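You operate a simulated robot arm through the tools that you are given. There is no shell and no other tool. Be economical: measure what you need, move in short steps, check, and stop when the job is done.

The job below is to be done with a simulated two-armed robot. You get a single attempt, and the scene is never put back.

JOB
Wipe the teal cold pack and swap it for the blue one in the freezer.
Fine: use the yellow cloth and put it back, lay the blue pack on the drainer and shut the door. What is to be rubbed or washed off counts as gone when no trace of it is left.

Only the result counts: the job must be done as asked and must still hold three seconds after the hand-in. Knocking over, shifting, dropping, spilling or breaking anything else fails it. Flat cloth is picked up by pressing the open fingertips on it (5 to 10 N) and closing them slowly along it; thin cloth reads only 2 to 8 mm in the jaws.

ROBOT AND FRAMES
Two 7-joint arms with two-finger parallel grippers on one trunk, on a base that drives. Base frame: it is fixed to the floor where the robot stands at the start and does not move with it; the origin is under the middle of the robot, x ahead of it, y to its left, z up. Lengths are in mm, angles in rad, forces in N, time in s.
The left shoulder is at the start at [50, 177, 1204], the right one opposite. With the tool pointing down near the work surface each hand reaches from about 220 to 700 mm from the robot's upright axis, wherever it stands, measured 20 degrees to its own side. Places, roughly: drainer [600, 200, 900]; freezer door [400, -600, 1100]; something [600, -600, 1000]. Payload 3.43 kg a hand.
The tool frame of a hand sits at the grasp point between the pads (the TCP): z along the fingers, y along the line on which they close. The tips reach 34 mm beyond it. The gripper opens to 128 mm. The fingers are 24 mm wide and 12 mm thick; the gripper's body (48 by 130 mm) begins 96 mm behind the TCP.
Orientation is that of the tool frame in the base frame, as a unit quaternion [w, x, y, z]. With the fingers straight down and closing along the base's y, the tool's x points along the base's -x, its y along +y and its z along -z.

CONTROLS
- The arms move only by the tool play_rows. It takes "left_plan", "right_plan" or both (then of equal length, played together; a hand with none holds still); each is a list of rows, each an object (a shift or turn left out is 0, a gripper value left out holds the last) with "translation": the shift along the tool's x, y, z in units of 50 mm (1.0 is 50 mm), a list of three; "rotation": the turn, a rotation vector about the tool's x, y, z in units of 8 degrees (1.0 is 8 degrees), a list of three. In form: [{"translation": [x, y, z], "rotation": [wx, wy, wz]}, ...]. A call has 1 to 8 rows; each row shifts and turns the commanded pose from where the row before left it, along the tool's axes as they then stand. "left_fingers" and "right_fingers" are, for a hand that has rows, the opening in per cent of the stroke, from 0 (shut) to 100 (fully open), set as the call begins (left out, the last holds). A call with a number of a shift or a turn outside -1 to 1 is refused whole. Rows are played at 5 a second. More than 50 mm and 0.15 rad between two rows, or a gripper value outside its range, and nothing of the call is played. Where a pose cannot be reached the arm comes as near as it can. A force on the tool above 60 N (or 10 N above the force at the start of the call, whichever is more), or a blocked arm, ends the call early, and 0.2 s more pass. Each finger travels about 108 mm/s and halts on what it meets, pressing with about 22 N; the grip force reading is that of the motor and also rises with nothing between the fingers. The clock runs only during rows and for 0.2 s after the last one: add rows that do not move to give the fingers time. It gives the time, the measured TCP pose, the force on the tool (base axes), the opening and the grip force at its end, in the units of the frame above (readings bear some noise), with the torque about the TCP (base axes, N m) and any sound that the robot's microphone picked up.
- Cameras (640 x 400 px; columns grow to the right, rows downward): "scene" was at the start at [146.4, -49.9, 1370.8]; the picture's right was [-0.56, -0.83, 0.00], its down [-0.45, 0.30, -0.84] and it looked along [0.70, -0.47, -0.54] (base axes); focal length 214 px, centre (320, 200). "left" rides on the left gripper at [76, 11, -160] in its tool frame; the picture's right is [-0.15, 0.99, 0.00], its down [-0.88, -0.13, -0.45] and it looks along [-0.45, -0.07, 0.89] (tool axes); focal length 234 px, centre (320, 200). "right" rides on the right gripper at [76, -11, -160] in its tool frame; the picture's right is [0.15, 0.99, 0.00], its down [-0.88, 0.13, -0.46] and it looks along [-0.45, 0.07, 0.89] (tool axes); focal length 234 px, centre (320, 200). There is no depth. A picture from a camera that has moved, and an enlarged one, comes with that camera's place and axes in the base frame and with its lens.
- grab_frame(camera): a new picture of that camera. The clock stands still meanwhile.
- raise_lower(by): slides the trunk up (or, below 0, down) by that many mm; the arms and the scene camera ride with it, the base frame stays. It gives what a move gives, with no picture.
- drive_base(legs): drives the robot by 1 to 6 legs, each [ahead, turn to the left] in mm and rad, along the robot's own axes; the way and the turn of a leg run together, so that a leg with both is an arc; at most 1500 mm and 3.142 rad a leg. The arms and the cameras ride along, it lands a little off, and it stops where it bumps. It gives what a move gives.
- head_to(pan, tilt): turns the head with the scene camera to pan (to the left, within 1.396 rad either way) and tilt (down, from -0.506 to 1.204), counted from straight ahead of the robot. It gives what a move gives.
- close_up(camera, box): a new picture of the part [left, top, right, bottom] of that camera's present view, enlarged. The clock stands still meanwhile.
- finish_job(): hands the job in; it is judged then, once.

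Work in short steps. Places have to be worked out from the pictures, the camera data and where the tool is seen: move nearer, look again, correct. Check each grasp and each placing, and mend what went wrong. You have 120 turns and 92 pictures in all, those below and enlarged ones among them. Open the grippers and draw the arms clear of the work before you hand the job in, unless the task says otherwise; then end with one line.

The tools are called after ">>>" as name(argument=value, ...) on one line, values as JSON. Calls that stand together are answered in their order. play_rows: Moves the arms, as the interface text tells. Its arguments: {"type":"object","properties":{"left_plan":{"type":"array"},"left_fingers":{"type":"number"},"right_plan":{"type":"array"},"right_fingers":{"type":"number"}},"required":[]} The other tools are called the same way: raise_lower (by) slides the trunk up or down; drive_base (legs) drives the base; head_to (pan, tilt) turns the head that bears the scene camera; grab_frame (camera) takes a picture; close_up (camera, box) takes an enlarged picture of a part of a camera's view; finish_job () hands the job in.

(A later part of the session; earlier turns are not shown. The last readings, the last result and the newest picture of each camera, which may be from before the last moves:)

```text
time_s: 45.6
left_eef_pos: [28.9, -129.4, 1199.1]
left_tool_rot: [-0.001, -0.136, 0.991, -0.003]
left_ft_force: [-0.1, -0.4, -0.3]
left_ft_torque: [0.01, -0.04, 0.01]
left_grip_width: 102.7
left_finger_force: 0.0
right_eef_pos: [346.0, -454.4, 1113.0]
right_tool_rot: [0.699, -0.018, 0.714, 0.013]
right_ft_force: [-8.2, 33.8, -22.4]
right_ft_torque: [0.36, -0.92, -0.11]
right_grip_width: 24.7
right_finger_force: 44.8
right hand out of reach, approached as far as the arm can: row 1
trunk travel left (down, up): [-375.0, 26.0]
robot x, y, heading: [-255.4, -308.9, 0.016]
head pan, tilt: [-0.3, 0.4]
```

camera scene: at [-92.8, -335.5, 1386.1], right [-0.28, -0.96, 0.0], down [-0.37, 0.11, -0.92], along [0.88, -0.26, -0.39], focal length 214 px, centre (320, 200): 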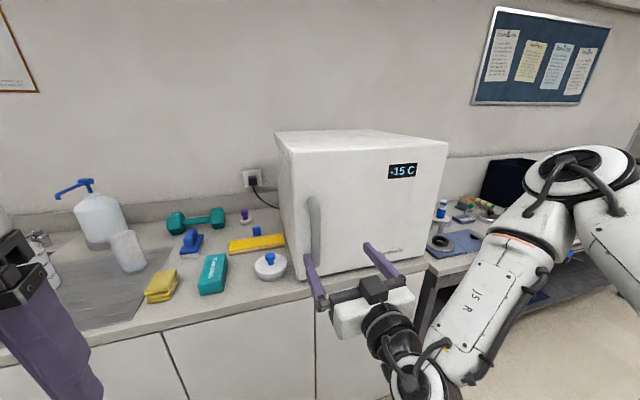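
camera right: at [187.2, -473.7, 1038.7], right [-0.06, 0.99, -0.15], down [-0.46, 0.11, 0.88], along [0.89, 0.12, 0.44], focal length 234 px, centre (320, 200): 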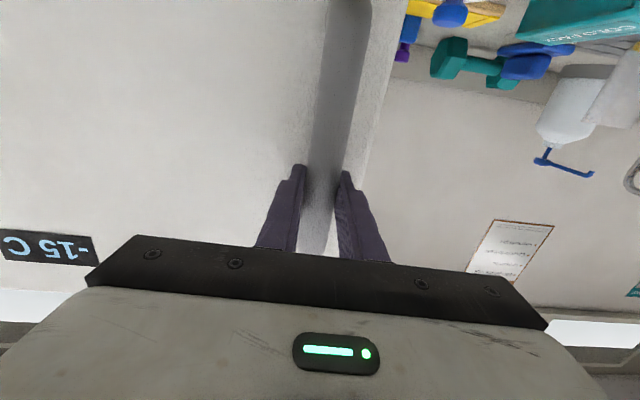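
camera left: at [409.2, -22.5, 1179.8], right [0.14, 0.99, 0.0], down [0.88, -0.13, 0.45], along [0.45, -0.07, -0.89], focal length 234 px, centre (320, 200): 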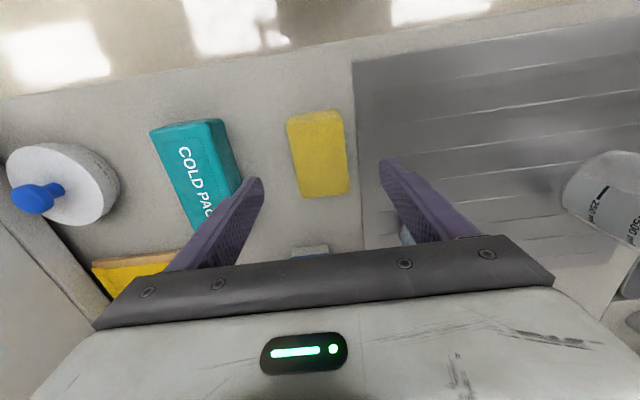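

Now pull along the door's arc (hinge near y=−890), with a small yaw per step.

>>> play_rows(right_plan=[{"translation": [0, -0.06, -0.4], "rotation": [-0.35, 0, 0]}, {"translation": [0, -0.1, -0.6], "rotation": [-0.5, 0, 0]}, {"translation": [0, -0.1, -0.6], "rotation": [-0.5, 0, 0]}, {}])

>>> close_up(camera="scene", box=[240, 120, 480, 300])

```text
time_s: 46.6
left_eef_pos: [28.7, -130.6, 1200.5]
left_tool_rot: [-0.002, -0.137, 0.991, -0.002]
left_ft_force: [-0.8, -0.3, 0.2]
left_ft_torque: [-0.05, -0.01, -0.01]
left_grip_width: 102.3
left_finger_force: 0.0
right_eef_pos: [268.4, -479.0, 1113.9]
right_tool_rot: [0.695, -0.08, 0.71, 0.077]
right_ft_force: [-10.2, 24.8, -32.3]
right_ft_torque: [-0.18, 0.22, -0.13]
right_grip_width: 24.6
right_finger_force: 45.0
trunk travel left (down, up): [-375.0, 26.0]
robot x, y, heading: [-254.5, -311.7, 0.018]
head pan, tilt: [-0.3, 0.4]
```

```text
2.22 times, centred on (360, 210) of scene
camera zoom: at [-91.2, -332.8, 1385.7], right [-0.28, -0.96, 0.0], down [-0.38, 0.11, -0.92], along [0.88, -0.26, -0.39], focal length 477 px, centre (231, 178)
```

zoom: 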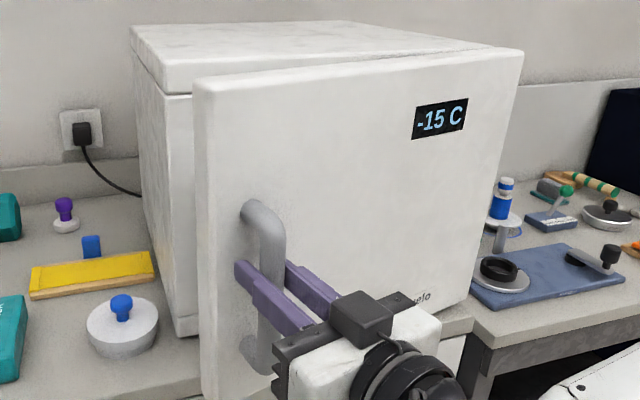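

The door is opening. I continue along the arc, easing the vertical load.

>>> play_rows(right_plan=[{"translation": [0.1, -0.12, -0.6], "rotation": [-0.45, 0, 0]}, {"translation": [0.05, -0.12, -0.6], "rotation": [-0.5, 0, 0]}, {"translation": [0, -0.12, -0.6], "rotation": [-0.5, 0, 0]}, {"translation": [0, -0.12, -0.6], "rotation": [-0.5, 0, 0]}, {}])

```text
time_s: 47.5
left_eef_pos: [27.5, -133.8, 1201.3]
left_tool_rot: [0.0, -0.136, 0.991, -0.001]
left_ft_force: [0.4, -0.5, 0.2]
left_ft_torque: [0.06, 0.05, 0.02]
left_grip_width: 102.5
left_finger_force: 0.0
right_eef_pos: [193.8, -522.2, 1111.5]
right_tool_rot: [0.693, -0.167, 0.684, 0.154]
right_ft_force: [-12.2, 14.7, 12.1]
right_ft_torque: [1.64, -0.33, -0.27]
right_grip_width: 25.1
right_finger_force: 45.3
right hand out of reach, approached as far as the arm can: row 2, 3
trunk travel left (down, up): [-375.0, 26.0]
robot x, y, heading: [-253.5, -311.6, 0.018]
head pan, tilt: [-0.3, 0.4]
stopped in row 4 (right hand): the force on the tool passed its limit at 79 N (the readings are from after the stop); the commanded pose is now the measured one
```

The right arm's reach is spent, with the door at about 22°. I keep the grip and drag the handle along its arc with small back-and-turn base legs.

>>> drive_base(legs=[[-27, -0.05], [-25, -0.055]])

>>> grab_frame(camera="scene")

```text
time_s: 48.8
left_eef_pos: [-4.8, -166.4, 1200.0]
left_tool_rot: [-0.003, -0.084, 0.996, 0.002]
left_ft_force: [-0.7, -0.5, -0.5]
left_ft_torque: [0.02, -0.02, -0.01]
left_grip_width: 102.8
left_finger_force: 0.1
right_eef_pos: [125.4, -581.9, 1105.1]
right_tool_rot: [0.701, -0.116, 0.696, 0.104]
right_ft_force: [29.0, -25.0, 17.8]
right_ft_torque: [0.68, 1.04, 0.13]
right_grip_width: 24.9
right_finger_force: 44.8
trunk travel left (down, up): [-375.0, 26.0]
robot x, y, heading: [-309.1, -310.1, -0.092]
head pan, tilt: [-0.3, 0.4]
```

```text
60 pictures are left
camera scene: at [-146.6, -354.2, 1385.5], right [-0.38, -0.93, 0.0], down [-0.36, 0.15, -0.92], along [0.85, -0.35, -0.39], focal length 214 px, centre (320, 200)
```

scene: 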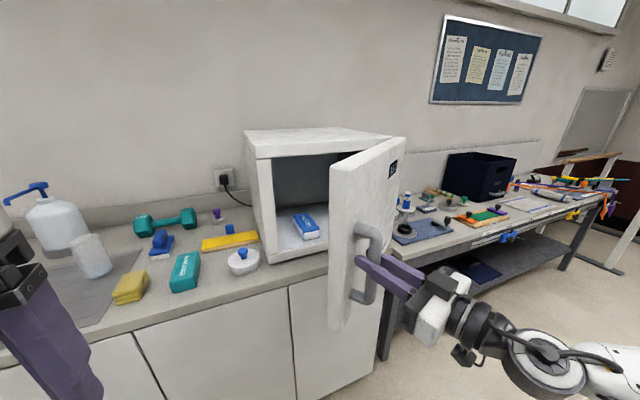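

The blue pack is visible inside on the freezer floor. I continue opening the same way.

>>> drive_base(legs=[[-12, -0.065], [-6, -0.07]])

```text
time_s: 50.1
left_eef_pos: [-4.7, -203.4, 1199.5]
left_tool_rot: [-0.002, -0.017, 1.0, 0.0]
left_ft_force: [0.3, 0.0, 0.8]
left_ft_torque: [0.04, -0.05, -0.03]
left_grip_width: 102.4
left_finger_force: 0.1
right_eef_pos: [72.0, -639.5, 1104.6]
right_tool_rot: [0.707, -0.065, 0.702, 0.049]
right_ft_force: [34.9, -20.3, 3.3]
right_ft_torque: [0.9, 0.3, -0.16]
right_grip_width: 25.1
right_finger_force: 44.7
trunk travel left (down, up): [-375.0, 26.0]
robot x, y, heading: [-325.6, -305.9, -0.218]
head pan, tilt: [-0.3, 0.4]
```

>>> drive_base(legs=[[5, -0.09], [14, -0.09]])

>>> grab_frame(camera="scene")

```text
time_s: 51.5
left_eef_pos: [28.4, -266.7, 1200.7]
left_tool_rot: [-0.002, 0.073, 0.997, 0.0]
left_ft_force: [-0.9, 0.1, -0.2]
left_ft_torque: [0.01, 0.03, 0.02]
left_grip_width: 102.6
left_finger_force: 0.0
right_eef_pos: [24.8, -711.0, 1103.5]
right_tool_rot: [0.708, -0.003, 0.706, -0.015]
right_ft_force: [34.6, -12.8, 0.1]
right_ft_torque: [1.09, 0.02, -0.21]
right_grip_width: 25.2
right_finger_force: 45.4
trunk travel left (down, up): [-375.0, 26.0]
robot x, y, heading: [-304.9, -311.2, -0.403]
head pan, tilt: [-0.3, 0.4]
```

```text
59 pictures are left
camera scene: at [-163.9, -401.9, 1385.3], right [-0.64, -0.77, 0.0], down [-0.3, 0.25, -0.92], along [0.7, -0.59, -0.39], focal length 214 px, centre (320, 200)
```

scene: 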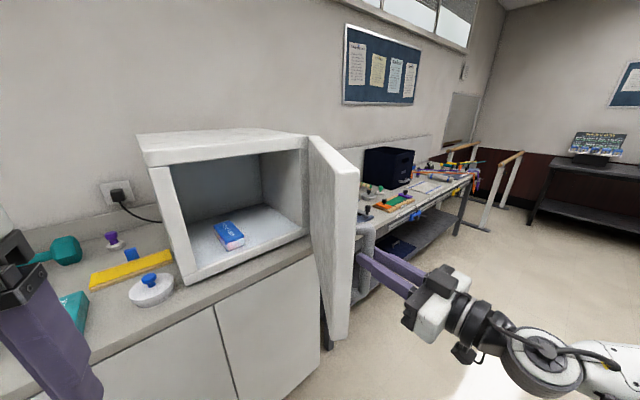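

>>> drive_base(legs=[[22, -0.097], [29, -0.095]])

```text
time_s: 52.9
left_eef_pos: [68.6, -353.1, 1202.2]
left_tool_rot: [0.001, 0.168, 0.986, 0.0]
left_ft_force: [0.4, 0.1, 0.2]
left_ft_torque: [-0.01, -0.02, -0.01]
left_grip_width: 102.3
left_finger_force: 0.0
right_eef_pos: [-19.1, -788.4, 1106.3]
right_tool_rot: [0.705, 0.064, 0.701, -0.083]
right_ft_force: [-15.8, 3.4, -3.3]
right_ft_torque: [0.05, 0.21, 0.09]
right_grip_width: 0.0
right_finger_force: 33.2
trunk travel left (down, up): [-375.0, 26.0]
robot x, y, heading: [-261.3, -336.9, -0.598]
head pan, tilt: [-0.3, 0.4]
```

The handle slipped out of the jaws, leaving the door widely open. Let me look.

>>> grab_frame(camera="scene")

>>> grab_frame(camera="right")

```text
58 pictures are left
camera scene: at [-146.9, -448.5, 1386.3], right [-0.78, -0.63, 0.0], down [-0.24, 0.3, -0.92], along [0.58, -0.72, -0.39], focal length 214 px, centre (320, 200)
```

scene: 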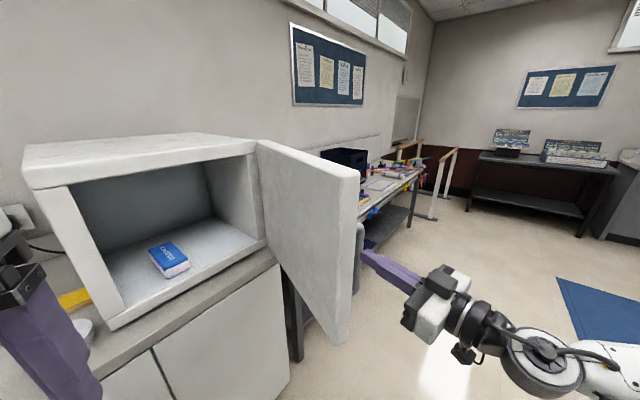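

```text
57 pictures are left
camera right: at [-178.1, -766.7, 1029.6], right [0.21, 0.96, -0.17], down [-0.42, 0.25, 0.87], along [0.88, -0.11, 0.46], focal length 234 px, centre (320, 200)
```

right: 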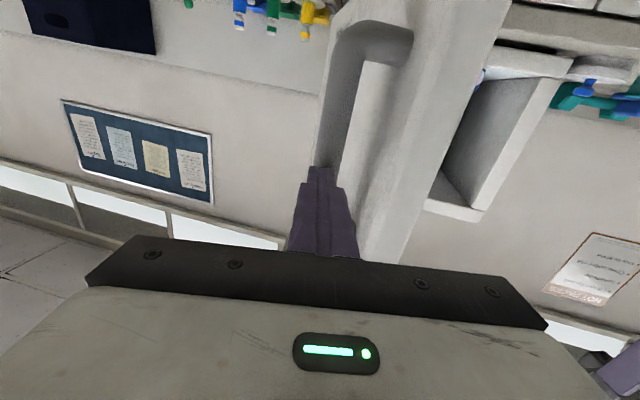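

The door is at about 65°. I want it wider, so I back off, swing the closed right hand round to the inner side, and push from there.

>>> drive_base(legs=[[-160, 0], [0, 0.35]])

>>> grab_frame(camera="scene")

```text
time_s: 55.4
left_eef_pos: [-78.3, -147.1, 1201.5]
left_tool_rot: [-0.001, -0.005, 1.0, 0.0]
left_ft_force: [0.2, 0.0, -0.3]
left_ft_torque: [-0.03, -0.02, 0.03]
left_grip_width: 102.2
left_finger_force: 0.0
right_eef_pos: [-12.2, -585.2, 1106.7]
right_tool_rot: [0.708, -0.058, 0.703, 0.039]
right_ft_force: [0.8, -1.0, 0.2]
right_ft_torque: [-0.01, -0.03, -0.01]
right_grip_width: 0.2
right_finger_force: 33.4
trunk travel left (down, up): [-375.0, 26.0]
robot x, y, heading: [-400.3, -246.7, -0.243]
head pan, tilt: [-0.3, 0.4]
```

```text
56 pictures are left
camera scene: at [-247.7, -311.0, 1386.1], right [-0.52, -0.85, 0.0], down [-0.33, 0.2, -0.92], along [0.79, -0.48, -0.39], focal length 214 px, centre (320, 200)
```

scene: 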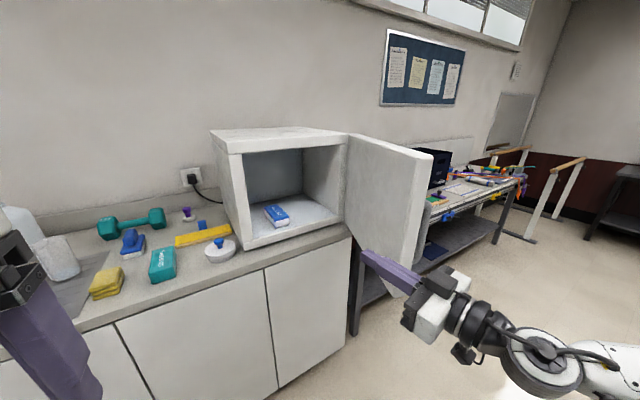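

Drive forward so the hand is beside the door's inner face.

>>> drive_base(legs=[[130, 0]])

>>> grab_frame(camera="scene")

```text
time_s: 56.7
left_eef_pos: [48.4, -179.5, 1201.7]
left_tool_rot: [0.0, -0.004, 1.0, 0.0]
left_ft_force: [-0.1, 0.6, -0.2]
left_ft_torque: [0.0, 0.04, 0.01]
left_grip_width: 102.5
left_finger_force: 0.1
right_eef_pos: [113.1, -617.2, 1105.1]
right_tool_rot: [0.708, -0.058, 0.703, 0.039]
right_ft_force: [-0.3, -0.3, 0.0]
right_ft_torque: [-0.02, -0.04, 0.05]
right_grip_width: 0.0
right_finger_force: 32.9
trunk travel left (down, up): [-375.0, 26.0]
robot x, y, heading: [-269.3, -279.6, -0.248]
head pan, tilt: [-0.3, 0.4]
```

```text
55 pictures are left
camera scene: at [-121.5, -343.3, 1385.9], right [-0.52, -0.85, 0.0], down [-0.33, 0.2, -0.92], along [0.79, -0.48, -0.39], focal length 214 px, centre (320, 200)
```

scene: 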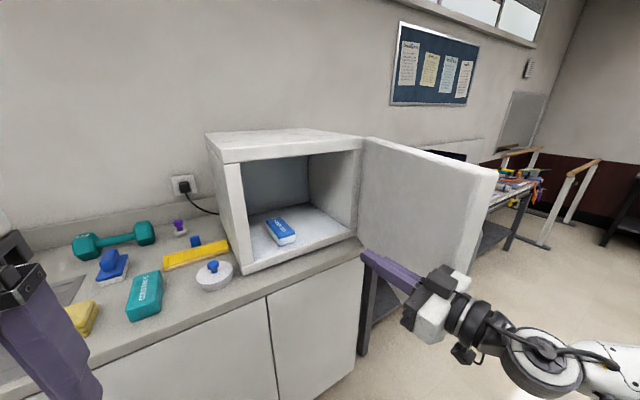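

The hand is on the inner side. Push right.

>>> play_rows(right_plan=[{"translation": [0, -0.8, 0]}, {"translation": [0, -0.8, 0]}, {"translation": [0, -0.8, 0]}, {"translation": [0, -0.8, 0]}, {"translation": [0, -0.8, 0]}, {"translation": [0, -0.8, 0]}, {"translation": [0, -0.8, 0]}])

>>> grab_frame(camera="scene")

```text
time_s: 58.3
left_eef_pos: [46.7, -178.8, 1201.7]
left_tool_rot: [-0.001, -0.004, 1.0, -0.001]
left_ft_force: [-0.2, -1.2, -0.5]
left_ft_torque: [0.07, 0.0, -0.01]
left_grip_width: 102.4
left_finger_force: 0.0
right_eef_pos: [150.0, -866.7, 1111.3]
right_tool_rot: [0.708, -0.07, 0.7, 0.062]
right_ft_force: [-4.5, 22.3, 5.6]
right_ft_torque: [0.09, 0.53, -2.19]
right_grip_width: 0.1
right_finger_force: 33.1
trunk travel left (down, up): [-375.0, 26.0]
robot x, y, heading: [-270.6, -277.9, -0.246]
head pan, tilt: [-0.3, 0.4]
stopped in row 7 (right hand): the force on the tool passed its limit at 64 N (the readings are from after the stop); the commanded pose is now the measured one
```

```text
54 pictures are left
camera scene: at [-123.8, -341.0, 1386.4], right [-0.52, -0.85, 0.0], down [-0.33, 0.2, -0.92], along [0.79, -0.48, -0.39], focal length 214 px, centre (320, 200)
```

scene: 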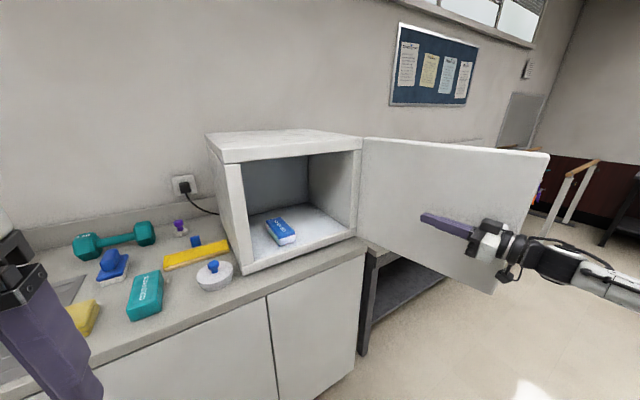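

The door is now about 90° open. I draw the hand back to the left and then drive to a stance in front of the opening.

>>> play_rows(right_plan=[{"translation": [0, 0.8, 0]}, {"translation": [0, 0.9, 0]}, {"translation": [0, 0.9, 0]}, {"translation": [0, 0.8, -0.3]}, {"translation": [0, 0.8, -0.3]}, {"translation": [0, 0.8, -0.3]}, {"translation": [0, 0, -0.3]}], right_fingers=80)

>>> drive_base(legs=[[0, -0.085], [222, 0], [0, 0.33]])

>>> grab_frame(camera="scene")

>>> grab_frame(camera="right")

```text
time_s: 59.9
left_eef_pos: [47.0, -179.5, 1200.7]
left_tool_rot: [0.0, -0.004, 1.0, 0.0]
left_ft_force: [0.8, 0.5, 0.2]
left_ft_torque: [-0.01, 0.03, 0.02]
left_grip_width: 102.6
left_finger_force: 0.1
right_eef_pos: [57.6, -652.0, 1097.6]
right_tool_rot: [0.706, -0.065, 0.702, 0.058]
right_ft_force: [0.0, -0.2, 0.0]
right_ft_torque: [-0.04, 0.0, -0.02]
right_grip_width: 102.4
right_finger_force: 0.0
right hand out of reach, approached as far as the arm can: row 6, 7
trunk travel left (down, up): [-375.0, 26.0]
robot x, y, heading: [-270.6, -276.3, -0.245]
head pan, tilt: [-0.3, 0.4]
```

```text
time_s: 63.1
left_eef_pos: [223.2, -179.9, 1200.9]
left_tool_rot: [-0.001, -0.123, 0.992, 0.0]
left_ft_force: [0.4, 0.0, 0.6]
left_ft_torque: [-0.01, 0.0, 0.0]
left_grip_width: 102.4
left_finger_force: 0.1
right_eef_pos: [345.7, -635.0, 1097.2]
right_tool_rot: [0.695, -0.149, 0.689, 0.142]
right_ft_force: [-0.4, 0.6, 1.0]
right_ft_torque: [-0.02, 0.0, 0.02]
right_grip_width: 102.3
right_finger_force: 0.1
trunk travel left (down, up): [-375.0, 26.0]
robot x, y, heading: [-61.7, -349.6, -0.012]
head pan, tilt: [-0.3, 0.4]
```

```text
53 pictures are left
camera scene: at [97.1, -378.9, 1386.1], right [-0.3, -0.95, 0.0], down [-0.37, 0.12, -0.92], along [0.88, -0.28, -0.39], focal length 214 px, centre (320, 200)
```

scene: 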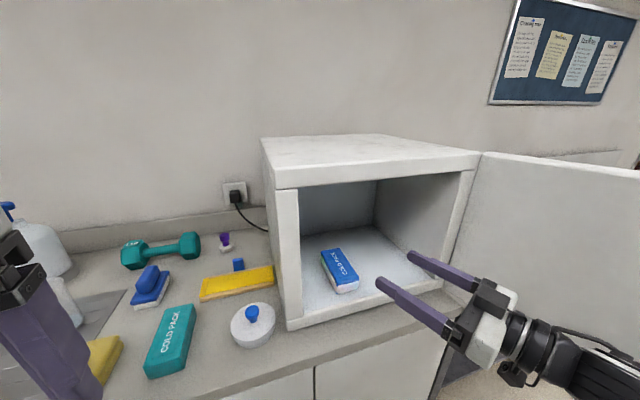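

```text
52 pictures are left
camera right: at [203.9, -709.9, 1021.2], right [-0.4, 0.9, -0.16], down [-0.48, -0.06, 0.88], along [0.78, 0.42, 0.45], focal length 234 px, centre (320, 200)
```

right: 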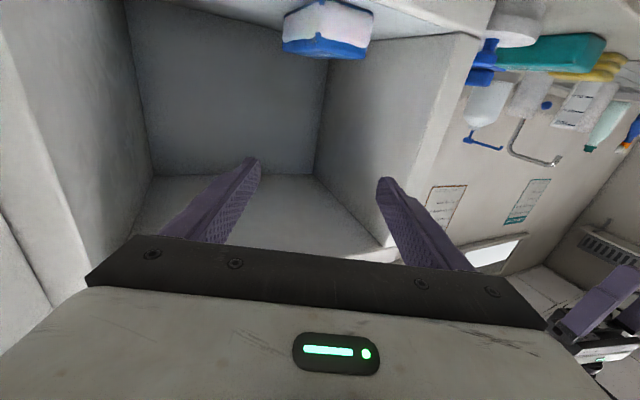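

Pack center ≈ (540,−573), top z≈990, long axis along x. I zero the hand's yaw and tilt it 40° down.

>>> play_rows(right_plan=[{"rotation": [1, 0, 0]}, {"rotation": [1, 0, 0]}, {"rotation": [1, 0, 0]}, {"rotation": [0, 1, 0]}, {"rotation": [0, 1, 0]}, {"rotation": [0, 1, 0]}, {"rotation": [0, 1, 0]}, {"rotation": [0, 1, 0]}])

>>> grab_frame(camera="right")

```text
time_s: 65.0
left_eef_pos: [224.0, -180.6, 1200.7]
left_tool_rot: [-0.001, -0.123, 0.992, 0.0]
left_ft_force: [0.1, 0.0, 0.0]
left_ft_torque: [0.02, -0.01, 0.0]
left_grip_width: 102.2
left_finger_force: 0.1
right_eef_pos: [406.3, -670.3, 1050.9]
right_tool_rot: [0.425, 0.001, 0.905, -0.005]
right_ft_force: [0.8, 0.2, -1.4]
right_ft_torque: [0.03, 0.01, -0.03]
right_grip_width: 102.1
right_finger_force: 0.0
right hand out of reach, approached as far as the arm can: row 1, 2, 3, 4, 5
trunk travel left (down, up): [-375.0, 26.0]
robot x, y, heading: [-63.4, -349.3, -0.005]
head pan, tilt: [-0.3, 0.4]
```

```text
51 pictures are left
camera right: at [234.4, -680.1, 1094.9], right [-0.09, 0.99, -0.12], down [0.21, 0.14, 0.97], along [0.97, 0.06, -0.22], focal length 234 px, centre (320, 200)
```

right: 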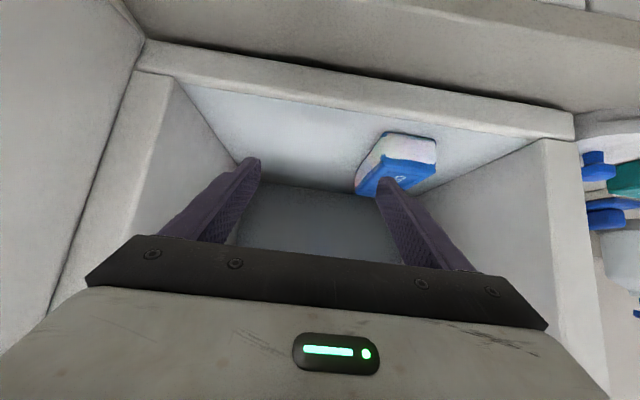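

The hand is at (406,−670,1051). I shift left 96 mm to line up with the pack.

>>> play_rows(right_plan=[{"translation": [-0.1, 0.96, 0]}, {"translation": [-0.28, 0.96, 0]}, {}])

>>> grab_frame(camera="right")

>>> close_up(camera="scene", box=[260, 180, 480, 345])

```text
time_s: 65.8
left_eef_pos: [222.9, -181.9, 1201.2]
left_tool_rot: [-0.001, -0.124, 0.992, 0.0]
left_ft_force: [0.3, 0.0, 0.5]
left_ft_torque: [-0.01, 0.02, 0.02]
left_grip_width: 102.4
left_finger_force: 0.1
right_eef_pos: [417.9, -575.4, 1065.0]
right_tool_rot: [0.427, 0.0, 0.904, -0.005]
right_ft_force: [0.4, 0.2, -0.9]
right_ft_torque: [0.01, -0.01, 0.0]
right_grip_width: 102.5
right_finger_force: 0.0
trunk travel left (down, up): [-375.0, 26.0]
robot x, y, heading: [-66.5, -352.1, -0.007]
head pan, tilt: [-0.3, 0.4]
```

```text
50 pictures are left
camera right: at [244.7, -584.1, 1107.8], right [-0.09, 0.99, -0.12], down [0.21, 0.14, 0.97], along [0.97, 0.06, -0.22], focal length 234 px, centre (320, 200)
```

right: 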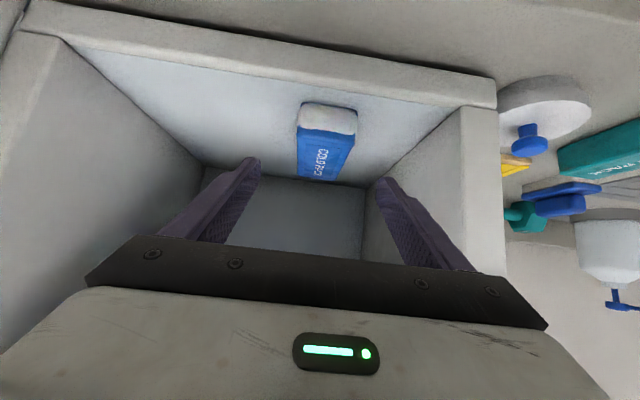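

```text
2.42 times, centred on (370, 262) of scene
camera zoom: at [96.9, -379.7, 1386.1], right [-0.3, -0.95, 0.0], down [-0.37, 0.12, -0.92], along [0.88, -0.28, -0.39], focal length 520 px, centre (199, 48)
```

zoom: 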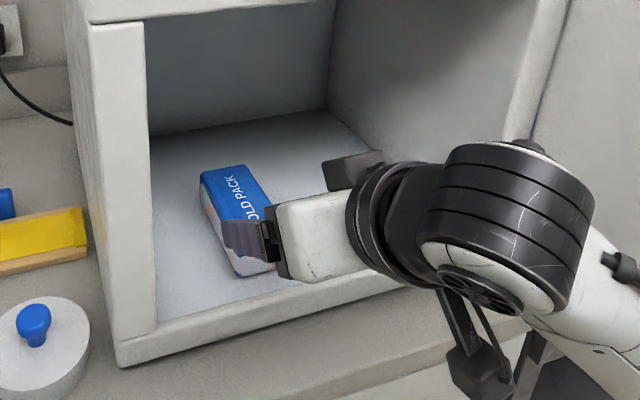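

Aligned. I advance along the tool axis two thirds of the way, then check.

>>> play_rows(right_plan=[{"translation": [0, 0.14, 0.6]}, {"translation": [0, 0, 0.7]}, {"translation": [0, 0, 0.7]}, {}])

>>> grab_frame(camera="right")

```text
time_s: 66.8
left_eef_pos: [222.5, -179.4, 1200.6]
left_tool_rot: [-0.001, -0.123, 0.992, 0.0]
left_ft_force: [-0.1, 0.0, 0.3]
left_ft_torque: [-0.01, 0.0, 0.02]
left_grip_width: 102.3
left_finger_force: 0.1
right_eef_pos: [496.0, -567.7, 999.5]
right_tool_rot: [0.427, 0.001, 0.904, -0.005]
right_ft_force: [0.3, -0.3, 0.4]
right_ft_torque: [-0.03, 0.0, -0.01]
right_grip_width: 102.6
right_finger_force: 0.1
trunk travel left (down, up): [-375.0, 26.0]
robot x, y, heading: [-62.5, -347.3, -0.005]
head pan, tilt: [-0.3, 0.4]
```

```text
48 pictures are left
camera right: at [322.7, -577.1, 1042.8], right [-0.09, 0.99, -0.12], down [0.21, 0.14, 0.97], along [0.97, 0.06, -0.22], focal length 234 px, centre (320, 200)
```

right: 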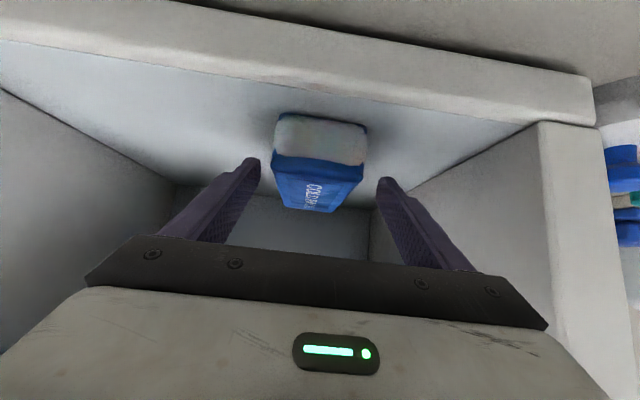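

Pack is between the fingers. Final advance with tips staying above the floor, then close.

>>> play_rows(right_plan=[{"translation": [-0.2, 0, 0.36]}, {"translation": [0, 0, 0.36]}, {}])

>>> play_rows(right_plan=[{}, {}, {}, {}], right_fingers=0)

>>> grab_frame(camera="right")

```text
time_s: 67.5
left_eef_pos: [223.0, -180.3, 1200.8]
left_tool_rot: [-0.001, -0.124, 0.992, -0.001]
left_ft_force: [0.7, 0.1, 0.3]
left_ft_torque: [0.0, 0.0, -0.02]
left_grip_width: 102.8
left_finger_force: 0.1
right_eef_pos: [530.1, -568.9, 985.9]
right_tool_rot: [0.427, 0.002, 0.904, -0.005]
right_ft_force: [0.6, -0.4, -0.2]
right_ft_torque: [-0.01, 0.01, -0.02]
right_grip_width: 102.2
right_finger_force: 0.1
trunk travel left (down, up): [-375.0, 26.0]
robot x, y, heading: [-62.3, -349.0, -0.007]
head pan, tilt: [-0.3, 0.4]
```

```text
time_s: 68.5
left_eef_pos: [222.4, -180.0, 1200.8]
left_tool_rot: [0.0, -0.124, 0.992, 0.0]
left_ft_force: [-0.2, 0.5, -0.4]
left_ft_torque: [0.0, 0.01, -0.01]
left_grip_width: 102.6
left_finger_force: 0.1
right_eef_pos: [528.2, -569.5, 985.1]
right_tool_rot: [0.427, 0.001, 0.904, -0.004]
right_ft_force: [1.5, -1.0, 0.1]
right_ft_torque: [0.11, -0.05, -0.04]
right_grip_width: 64.6
right_finger_force: 22.2
trunk travel left (down, up): [-375.0, 26.0]
robot x, y, heading: [-64.6, -352.0, -0.009]
head pan, tilt: [-0.3, 0.4]
```

```text
47 pictures are left
camera right: at [356.2, -578.3, 1028.9], right [-0.09, 0.99, -0.12], down [0.21, 0.14, 0.97], along [0.97, 0.06, -0.22], focal length 234 px, centre (320, 200)
```

right: 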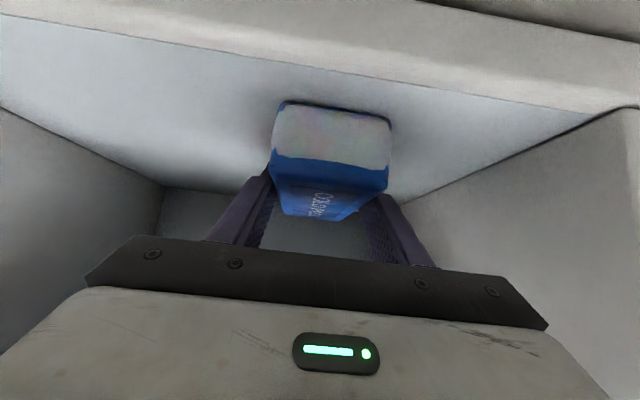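

Pack gripped (64.6 mm). Lift straight up and check it hangs level.

>>> play_rows(right_plan=[{"translation": [-0.38, 0, -0.32]}, {"translation": [-0.38, 0, -0.32]}, {"translation": [-0.38, 0, -0.32]}, {}])

>>> grab_frame(camera="scene")

```text
time_s: 69.5
left_eef_pos: [223.4, -181.5, 1201.8]
left_tool_rot: [-0.001, -0.124, 0.992, 0.0]
left_ft_force: [0.1, -0.7, 0.3]
left_ft_torque: [-0.02, 0.02, 0.0]
left_grip_width: 102.5
left_finger_force: 0.1
right_eef_pos: [528.9, -568.8, 1060.3]
right_tool_rot: [0.426, 0.001, 0.905, -0.004]
right_ft_force: [-0.2, -0.2, -3.1]
right_ft_torque: [-0.02, 0.04, 0.0]
right_grip_width: 64.9
right_finger_force: 21.9
trunk travel left (down, up): [-375.0, 26.0]
robot x, y, heading: [-64.2, -352.7, -0.012]
head pan, tilt: [-0.3, 0.4]
```

```text
46 pictures are left
camera scene: at [97.6, -379.4, 1386.0], right [-0.3, -0.95, 0.0], down [-0.37, 0.12, -0.92], along [0.88, -0.28, -0.39], focal length 214 px, centre (320, 200)
```

scene: 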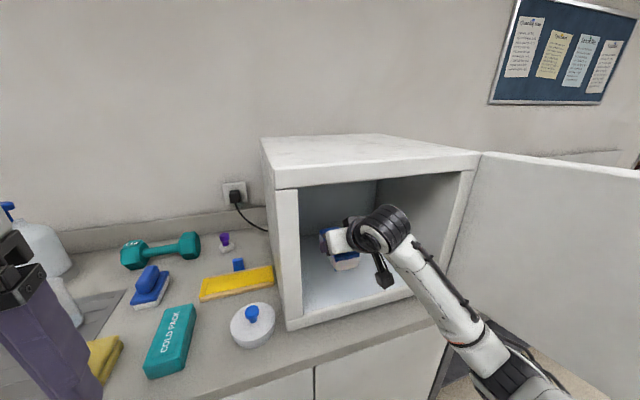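

The blue pack is held (~3 N). I back out of the freezer and look toward the drainer side.

>>> drive_base(legs=[[-330, 0]])

>>> head_to(pan=0.7, tilt=0.45)

>>> grab_frame(camera="scene")

>>> grab_frame(camera="right")

```text
time_s: 71.7
left_eef_pos: [-109.6, -177.9, 1201.7]
left_tool_rot: [-0.001, -0.124, 0.992, -0.001]
left_ft_force: [-0.1, 0.5, -0.2]
left_ft_torque: [0.03, 0.0, 0.0]
left_grip_width: 102.3
left_finger_force: 0.1
right_eef_pos: [195.8, -566.2, 1060.9]
right_tool_rot: [0.427, 0.002, 0.904, -0.005]
right_ft_force: [0.5, 0.2, -4.0]
right_ft_torque: [-0.02, 0.02, 0.02]
right_grip_width: 65.0
right_finger_force: 22.3
trunk travel left (down, up): [-375.0, 26.0]
robot x, y, heading: [-398.1, -349.2, -0.01]
head pan, tilt: [-0.3, 0.4]
```

```text
time_s: 73.0
left_eef_pos: [-108.9, -177.8, 1200.9]
left_tool_rot: [-0.001, -0.124, 0.992, 0.0]
left_ft_force: [-1.2, 0.8, 0.6]
left_ft_torque: [0.03, 0.0, 0.04]
left_grip_width: 102.4
left_finger_force: 0.1
right_eef_pos: [197.2, -565.6, 1061.1]
right_tool_rot: [0.427, 0.001, 0.904, -0.004]
right_ft_force: [0.0, 0.4, -4.3]
right_ft_torque: [-0.04, 0.02, 0.0]
right_grip_width: 65.1
right_finger_force: 21.6
trunk travel left (down, up): [-375.0, 26.0]
robot x, y, heading: [-397.0, -344.8, -0.009]
head pan, tilt: [0.7, 0.45]
```

```text
45 pictures are left
camera scene: at [-252.3, -289.9, 1381.3], right [0.64, -0.77, 0.0], down [-0.34, -0.28, -0.9], along [0.69, 0.57, -0.44], focal length 214 px, centre (320, 200)
```

scene: 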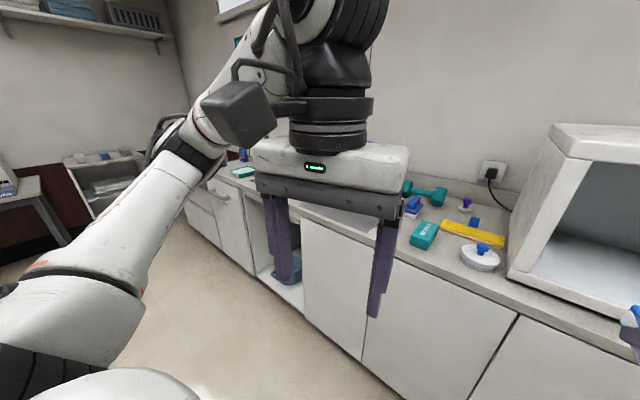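

```text
44 pictures are left
camera right: at [24.4, -575.4, 1103.1], right [-0.09, 0.99, -0.12], down [0.21, 0.14, 0.97], along [0.97, 0.06, -0.22], focal length 234 px, centre (320, 200)
```

right: 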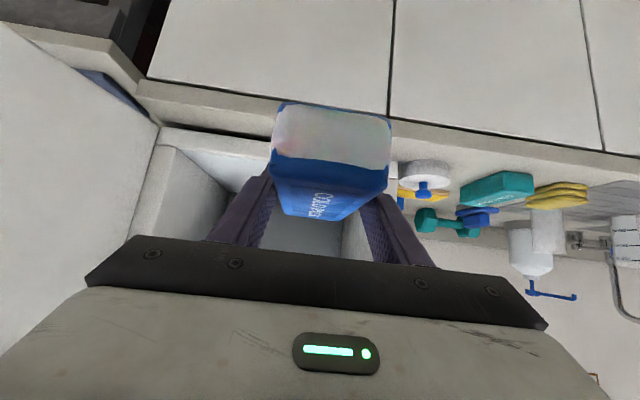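

The floor to the left is clear. I drive to y≈300, keeping well back from the counter, then face it again.

>>> drive_base(legs=[[0, 1.58], [645, 0], [0, -1.571]])

>>> head_to(pan=-0.1, tilt=0.5)

>>> grab_frame(camera="scene")

```text
time_s: 84.4
left_eef_pos: [-147.3, 480.0, 1201.5]
left_tool_rot: [-0.001, -0.15, 0.989, 0.0]
left_ft_force: [-1.1, 0.6, -0.7]
left_ft_torque: [-0.03, 0.01, 0.0]
left_grip_width: 102.2
left_finger_force: 0.1
right_eef_pos: [176.9, 108.8, 1059.8]
right_tool_rot: [0.426, -0.023, 0.904, 0.007]
right_ft_force: [0.0, 0.1, -3.2]
right_ft_torque: [0.0, 0.03, 0.04]
right_grip_width: 64.7
right_finger_force: 21.8
trunk travel left (down, up): [-375.0, 26.0]
robot x, y, heading: [-429.1, 295.7, 0.044]
head pan, tilt: [0.7, 0.45]
```

```text
time_s: 85.5
left_eef_pos: [-149.1, 479.6, 1200.7]
left_tool_rot: [-0.001, -0.149, 0.989, -0.001]
left_ft_force: [0.2, 0.8, 0.1]
left_ft_torque: [-0.02, 0.01, 0.0]
left_grip_width: 102.3
left_finger_force: 0.1
right_eef_pos: [178.1, 107.4, 1060.2]
right_tool_rot: [0.427, -0.023, 0.904, 0.007]
right_ft_force: [0.1, 0.8, -3.7]
right_ft_torque: [0.03, 0.05, -0.01]
right_grip_width: 64.7
right_finger_force: 22.0
trunk travel left (down, up): [-375.0, 26.0]
robot x, y, heading: [-424.9, 291.7, 0.044]
head pan, tilt: [-0.099, 0.499]
```

```text
43 pictures are left
camera scene: at [-262.3, 292.9, 1376.9], right [-0.05, -1.0, 0.0], down [-0.48, 0.03, -0.88], along [0.88, -0.05, -0.48], focal length 214 px, centre (320, 200)
```

scene: 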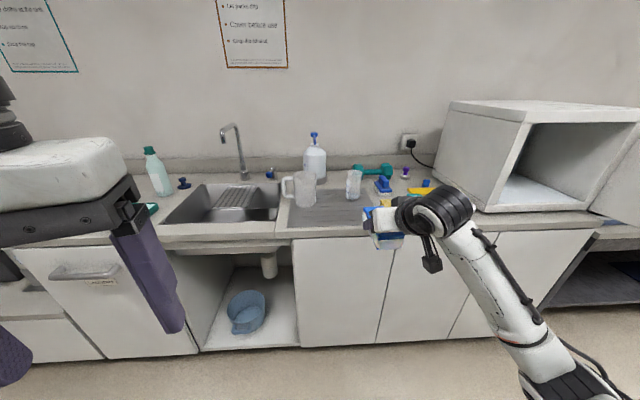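

Drainer ≈ x 404–660, y 10–376; the jug is at (561,313) and the beaker at (624,87). I'll lay the pack around (490,165).

>>> drive_base(legs=[[0, 0.06], [260, 0]])

>>> head_to(pan=-0.25, tilt=0.7)

>>> grab_frame(camera="scene")

>>> grab_frame(camera="right")

```text
time_s: 87.8
left_eef_pos: [92.6, 524.5, 1201.1]
left_tool_rot: [-0.001, -0.181, 0.984, 0.0]
left_ft_force: [-0.6, -0.2, -0.1]
left_ft_torque: [-0.03, 0.02, -0.01]
left_grip_width: 102.7
left_finger_force: 0.0
right_eef_pos: [441.4, 172.1, 1059.8]
right_tool_rot: [0.426, -0.052, 0.903, 0.021]
right_ft_force: [0.7, 0.4, -4.8]
right_ft_torque: [0.0, 0.02, 0.0]
right_grip_width: 64.9
right_finger_force: 21.8
trunk travel left (down, up): [-375.0, 26.0]
robot x, y, heading: [-176.1, 320.2, 0.106]
head pan, tilt: [-0.099, 0.499]
```

```text
time_s: 88.5
left_eef_pos: [92.2, 524.2, 1200.5]
left_tool_rot: [-0.001, -0.18, 0.984, -0.001]
left_ft_force: [-0.5, -0.5, 0.6]
left_ft_torque: [-0.04, 0.02, 0.0]
left_grip_width: 102.3
left_finger_force: 0.1
right_eef_pos: [442.2, 174.0, 1061.1]
right_tool_rot: [0.425, -0.052, 0.903, 0.02]
right_ft_force: [-0.2, -0.7, -4.2]
right_ft_torque: [0.01, 0.01, -0.01]
right_grip_width: 65.0
right_finger_force: 21.5
trunk travel left (down, up): [-375.0, 26.0]
robot x, y, heading: [-173.8, 323.9, 0.111]
head pan, tilt: [-0.25, 0.7]
```

```text
42 pictures are left
camera scene: at [-16.8, 317.2, 1359.2], right [-0.14, -0.99, 0.0], down [-0.64, 0.09, -0.77], along [0.76, -0.11, -0.64], focal length 214 px, centre (320, 200)
```

scene: 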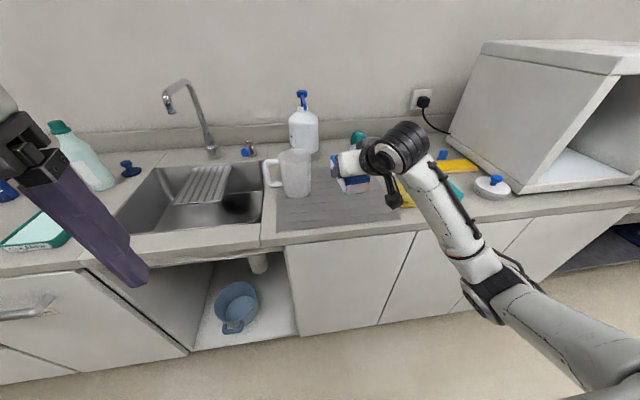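

```text
41 pictures are left
camera right: at [270.5, 144.1, 1103.0], right [-0.2, 0.97, -0.12], down [0.19, 0.16, 0.97], along [0.96, 0.17, -0.22], focal length 234 px, centre (320, 200)
```

right: 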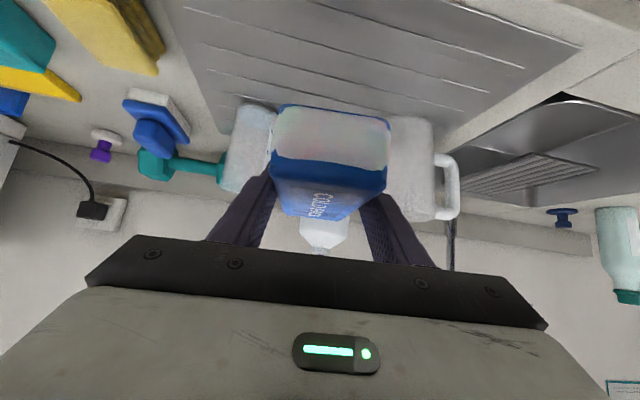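

Space between beaker and jug is adequate. I move 35 mm forward and descend toward the drainer.

>>> play_rows(right_plan=[{"translation": [-0.45, 0, 0.53]}, {"translation": [0.57, 0, 0.48]}, {"translation": [0.57, 0, 0.48]}, {"translation": [0.5, 0, 0.42]}, {}])

>>> close_up(camera="scene", box=[240, 110, 440, 260])

```text
time_s: 89.7
left_eef_pos: [92.7, 524.8, 1202.0]
left_tool_rot: [-0.001, -0.18, 0.984, 0.0]
left_ft_force: [0.0, 1.0, -0.1]
left_ft_torque: [0.02, -0.03, 0.0]
left_grip_width: 102.3
left_finger_force: 0.0
right_eef_pos: [477.5, 176.4, 953.4]
right_tool_rot: [0.426, -0.051, 0.903, 0.019]
right_ft_force: [-0.1, 0.2, -3.7]
right_ft_torque: [-0.01, 0.02, -0.01]
right_grip_width: 64.6
right_finger_force: 21.9
trunk travel left (down, up): [-375.0, 26.0]
robot x, y, heading: [-173.9, 322.2, 0.102]
head pan, tilt: [-0.25, 0.7]
```

```text
2.67 times, centred on (340, 185) of scene
camera zoom: at [-16.7, 317.2, 1359.1], right [-0.14, -0.99, 0.0], down [-0.64, 0.09, -0.76], along [0.76, -0.11, -0.64], focal length 572 px, centre (267, 240)
```

zoom: 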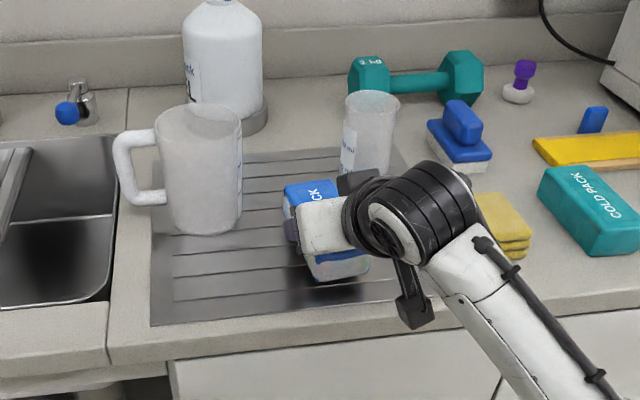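

Now creep down to contact.

>>> play_rows(right_plan=[{"translation": [0.06, 0, 0.05]}, {"translation": [0.05, 0, 0.04]}, {"translation": [0.03, 0, 0.026]}, {}])

```text
time_s: 90.7
left_eef_pos: [92.7, 523.6, 1200.2]
left_tool_rot: [-0.001, -0.18, 0.984, 0.0]
left_ft_force: [0.8, -0.3, -0.7]
left_ft_torque: [-0.01, 0.02, -0.01]
left_grip_width: 102.6
left_finger_force: 0.0
right_eef_pos: [477.9, 177.2, 944.2]
right_tool_rot: [0.426, -0.05, 0.903, 0.019]
right_ft_force: [0.1, -0.4, -3.6]
right_ft_torque: [0.0, 0.04, 0.02]
right_grip_width: 64.6
right_finger_force: 21.8
trunk travel left (down, up): [-375.0, 26.0]
robot x, y, heading: [-175.1, 322.1, 0.104]
head pan, tilt: [-0.25, 0.7]
```

>>> play_rows(right_plan=[{"translation": [0.03, 0, 0.026]}, {"translation": [0.03, 0, 0.026]}, {"translation": [0.03, 0, 0.026]}, {}])

```text
time_s: 91.7
left_eef_pos: [91.9, 524.9, 1200.9]
left_tool_rot: [-0.001, -0.18, 0.984, -0.001]
left_ft_force: [0.1, -0.3, 0.0]
left_ft_torque: [-0.01, -0.01, 0.02]
left_grip_width: 102.5
left_finger_force: 0.0
right_eef_pos: [477.2, 176.3, 939.4]
right_tool_rot: [0.427, -0.051, 0.903, 0.02]
right_ft_force: [0.8, -0.6, 1.0]
right_ft_torque: [0.09, 0.32, 0.03]
right_grip_width: 64.8
right_finger_force: 21.6
trunk travel left (down, up): [-375.0, 26.0]
robot x, y, heading: [-175.0, 322.4, 0.107]
head pan, tilt: [-0.25, 0.7]
```

The drainer now bears the pack. Release and withdraw along the tool axis.

>>> play_rows(right_plan=[{}, {}, {}], right_fingers=76)

>>> play_rows(right_plan=[{"translation": [0, 0, -0.5]}, {"translation": [0, 0, -0.9]}, {"translation": [-0.3, 0, -0.9]}, {"translation": [-0.5, 0, -0.8]}, {}])

>>> grab_frame(camera="scene")

```text
time_s: 92.5
left_eef_pos: [91.6, 523.1, 1200.7]
left_tool_rot: [-0.001, -0.181, 0.984, 0.0]
left_ft_force: [0.5, 0.1, -0.3]
left_ft_torque: [-0.01, 0.02, -0.01]
left_grip_width: 102.7
left_finger_force: 0.0
right_eef_pos: [477.0, 175.3, 937.9]
right_tool_rot: [0.425, -0.052, 0.903, 0.021]
right_ft_force: [-0.8, -0.8, -0.8]
right_ft_torque: [-0.01, 0.0, 0.01]
right_grip_width: 97.3
right_finger_force: 0.0
trunk travel left (down, up): [-375.0, 26.0]
robot x, y, heading: [-172.5, 319.8, 0.102]
head pan, tilt: [-0.25, 0.7]
```

```text
time_s: 93.7
left_eef_pos: [92.8, 524.9, 1200.9]
left_tool_rot: [0.0, -0.18, 0.984, -0.001]
left_ft_force: [-0.4, 0.0, 0.1]
left_ft_torque: [0.03, 0.0, 0.0]
left_grip_width: 102.5
left_finger_force: 0.0
right_eef_pos: [382.9, 165.3, 1067.4]
right_tool_rot: [0.425, -0.051, 0.903, 0.02]
right_ft_force: [1.2, -0.4, -0.2]
right_ft_torque: [0.02, 0.0, -0.02]
right_grip_width: 97.0
right_finger_force: 0.0
trunk travel left (down, up): [-375.0, 26.0]
robot x, y, heading: [-176.5, 320.6, 0.107]
head pan, tilt: [-0.25, 0.7]
```

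```text
39 pictures are left
camera scene: at [-17.1, 317.1, 1359.2], right [-0.14, -0.99, 0.0], down [-0.64, 0.09, -0.76], along [0.76, -0.11, -0.64], focal length 214 px, centre (320, 200)
```

scene: 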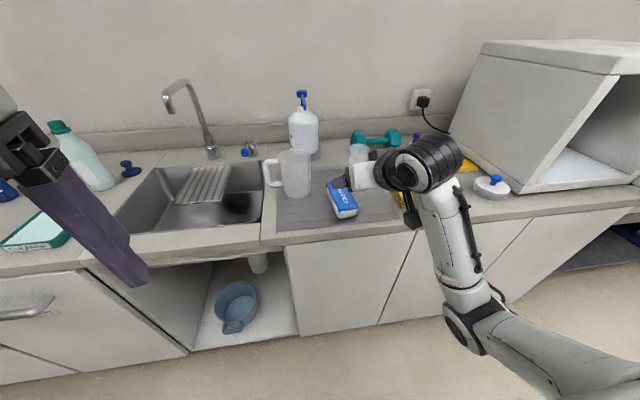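

The blue pack lies on the drainer. Now I drive over to face the teal pack.

>>> drive_base(legs=[[-220, 0], [0, -1.676], [275, 0], [0, 1.571]])

>>> head_to(pan=-0.3, tilt=0.6)

>>> grab_frame(camera="scene")

>>> grab_frame(camera="right")

```text
time_s: 104.8
left_eef_pos: [-99.5, 173.6, 1200.6]
left_tool_rot: [0.0, -0.088, 0.996, 0.0]
left_ft_force: [0.0, 0.1, -0.1]
left_ft_torque: [-0.04, 0.0, -0.01]
left_grip_width: 102.2
left_finger_force: 0.0
right_eef_pos: [117.9, -234.7, 1066.8]
right_tool_rot: [0.426, 0.035, 0.904, -0.021]
right_ft_force: [0.1, -0.3, 0.2]
right_ft_torque: [-0.03, -0.01, 0.0]
right_grip_width: 97.5
right_finger_force: 0.0
trunk travel left (down, up): [-375.0, 26.0]
robot x, y, heading: [-399.9, 23.6, -0.08]
head pan, tilt: [-0.25, 0.7]
```

```text
time_s: 105.4
left_eef_pos: [-99.7, 172.4, 1201.1]
left_tool_rot: [-0.001, -0.088, 0.996, 0.0]
left_ft_force: [0.5, 0.4, 0.9]
left_ft_torque: [0.01, 0.0, 0.03]
left_grip_width: 102.5
left_finger_force: 0.0
right_eef_pos: [117.2, -234.7, 1065.5]
right_tool_rot: [0.426, 0.036, 0.904, -0.021]
right_ft_force: [0.4, -0.1, 0.3]
right_ft_torque: [-0.02, -0.02, 0.0]
right_grip_width: 97.3
right_finger_force: 0.0
trunk travel left (down, up): [-375.0, 26.0]
robot x, y, heading: [-396.4, 25.3, -0.081]
head pan, tilt: [-0.3, 0.6]
```

```text
38 pictures are left
camera scene: at [-244.9, -14.4, 1367.8], right [-0.37, -0.93, 0.0], down [-0.52, 0.21, -0.82], along [0.77, -0.31, -0.57], focal length 214 px, centre (320, 200)
```

scene: 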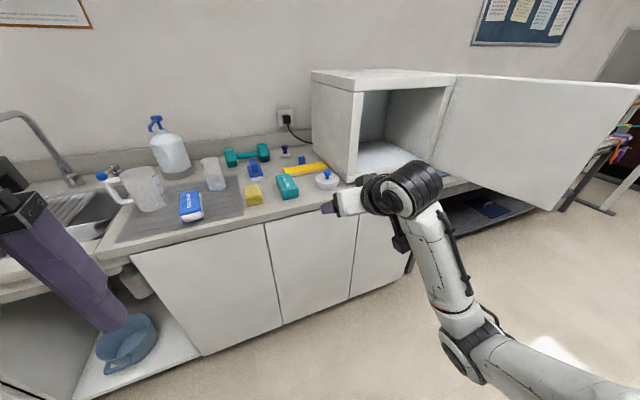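

```text
37 pictures are left
camera right: at [-54.8, -230.5, 1109.4], right [-0.01, 0.99, -0.12], down [0.22, 0.12, 0.97], along [0.98, -0.01, -0.22], focal length 234 px, centre (320, 200)
```

right: 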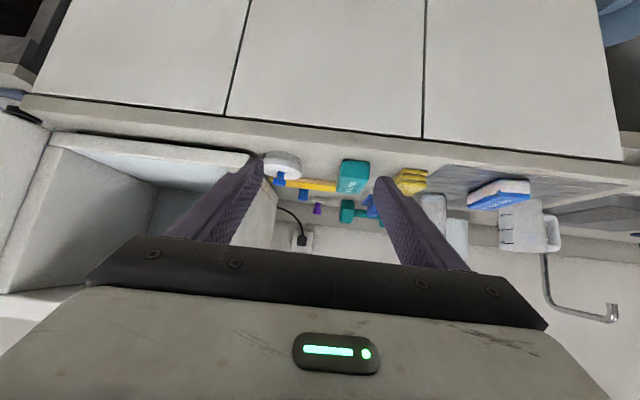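

>>> drive_base(legs=[[0, 0.11], [240, 0]])

>>> grab_frame(camera="scene")

>>> grab_frame(camera="right")

```text
time_s: 107.8
left_eef_pos: [117.9, 209.9, 1201.5]
left_tool_rot: [-0.001, -0.14, 0.99, 0.0]
left_ft_force: [-0.3, -0.6, 0.2]
left_ft_torque: [-0.01, 0.0, 0.0]
left_grip_width: 102.3
left_finger_force: 0.1
right_eef_pos: [377.0, -171.1, 1067.2]
right_tool_rot: [0.426, -0.014, 0.905, 0.003]
right_ft_force: [0.2, -0.6, -0.6]
right_ft_torque: [0.01, 0.0, 0.01]
right_grip_width: 97.2
right_finger_force: 0.1
trunk travel left (down, up): [-375.0, 26.0]
robot x, y, heading: [-161.7, 31.7, 0.022]
head pan, tilt: [-0.3, 0.6]
```

```text
36 pictures are left
camera scene: at [-5.9, 8.1, 1367.7], right [-0.27, -0.96, 0.0], down [-0.54, 0.15, -0.82], along [0.79, -0.22, -0.57], focal length 214 px, centre (320, 200)
```

scene: 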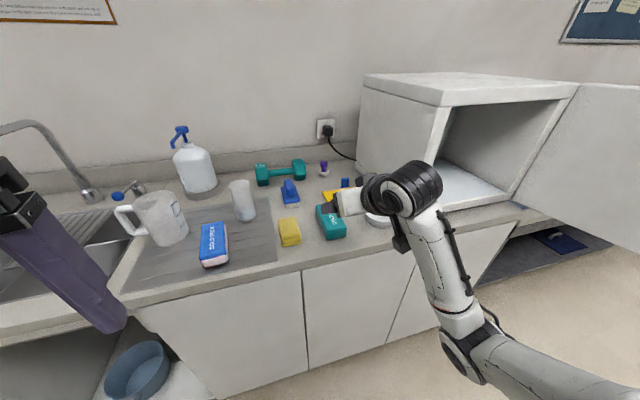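

```text
35 pictures are left
camera right: at [206.1, -186.0, 1109.2], right [-0.12, 0.99, -0.12], down [0.21, 0.14, 0.97], along [0.97, 0.09, -0.22], focal length 234 px, centre (320, 200)
```

right: 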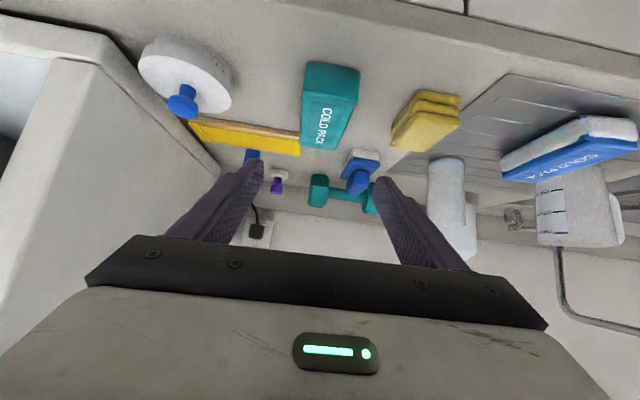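

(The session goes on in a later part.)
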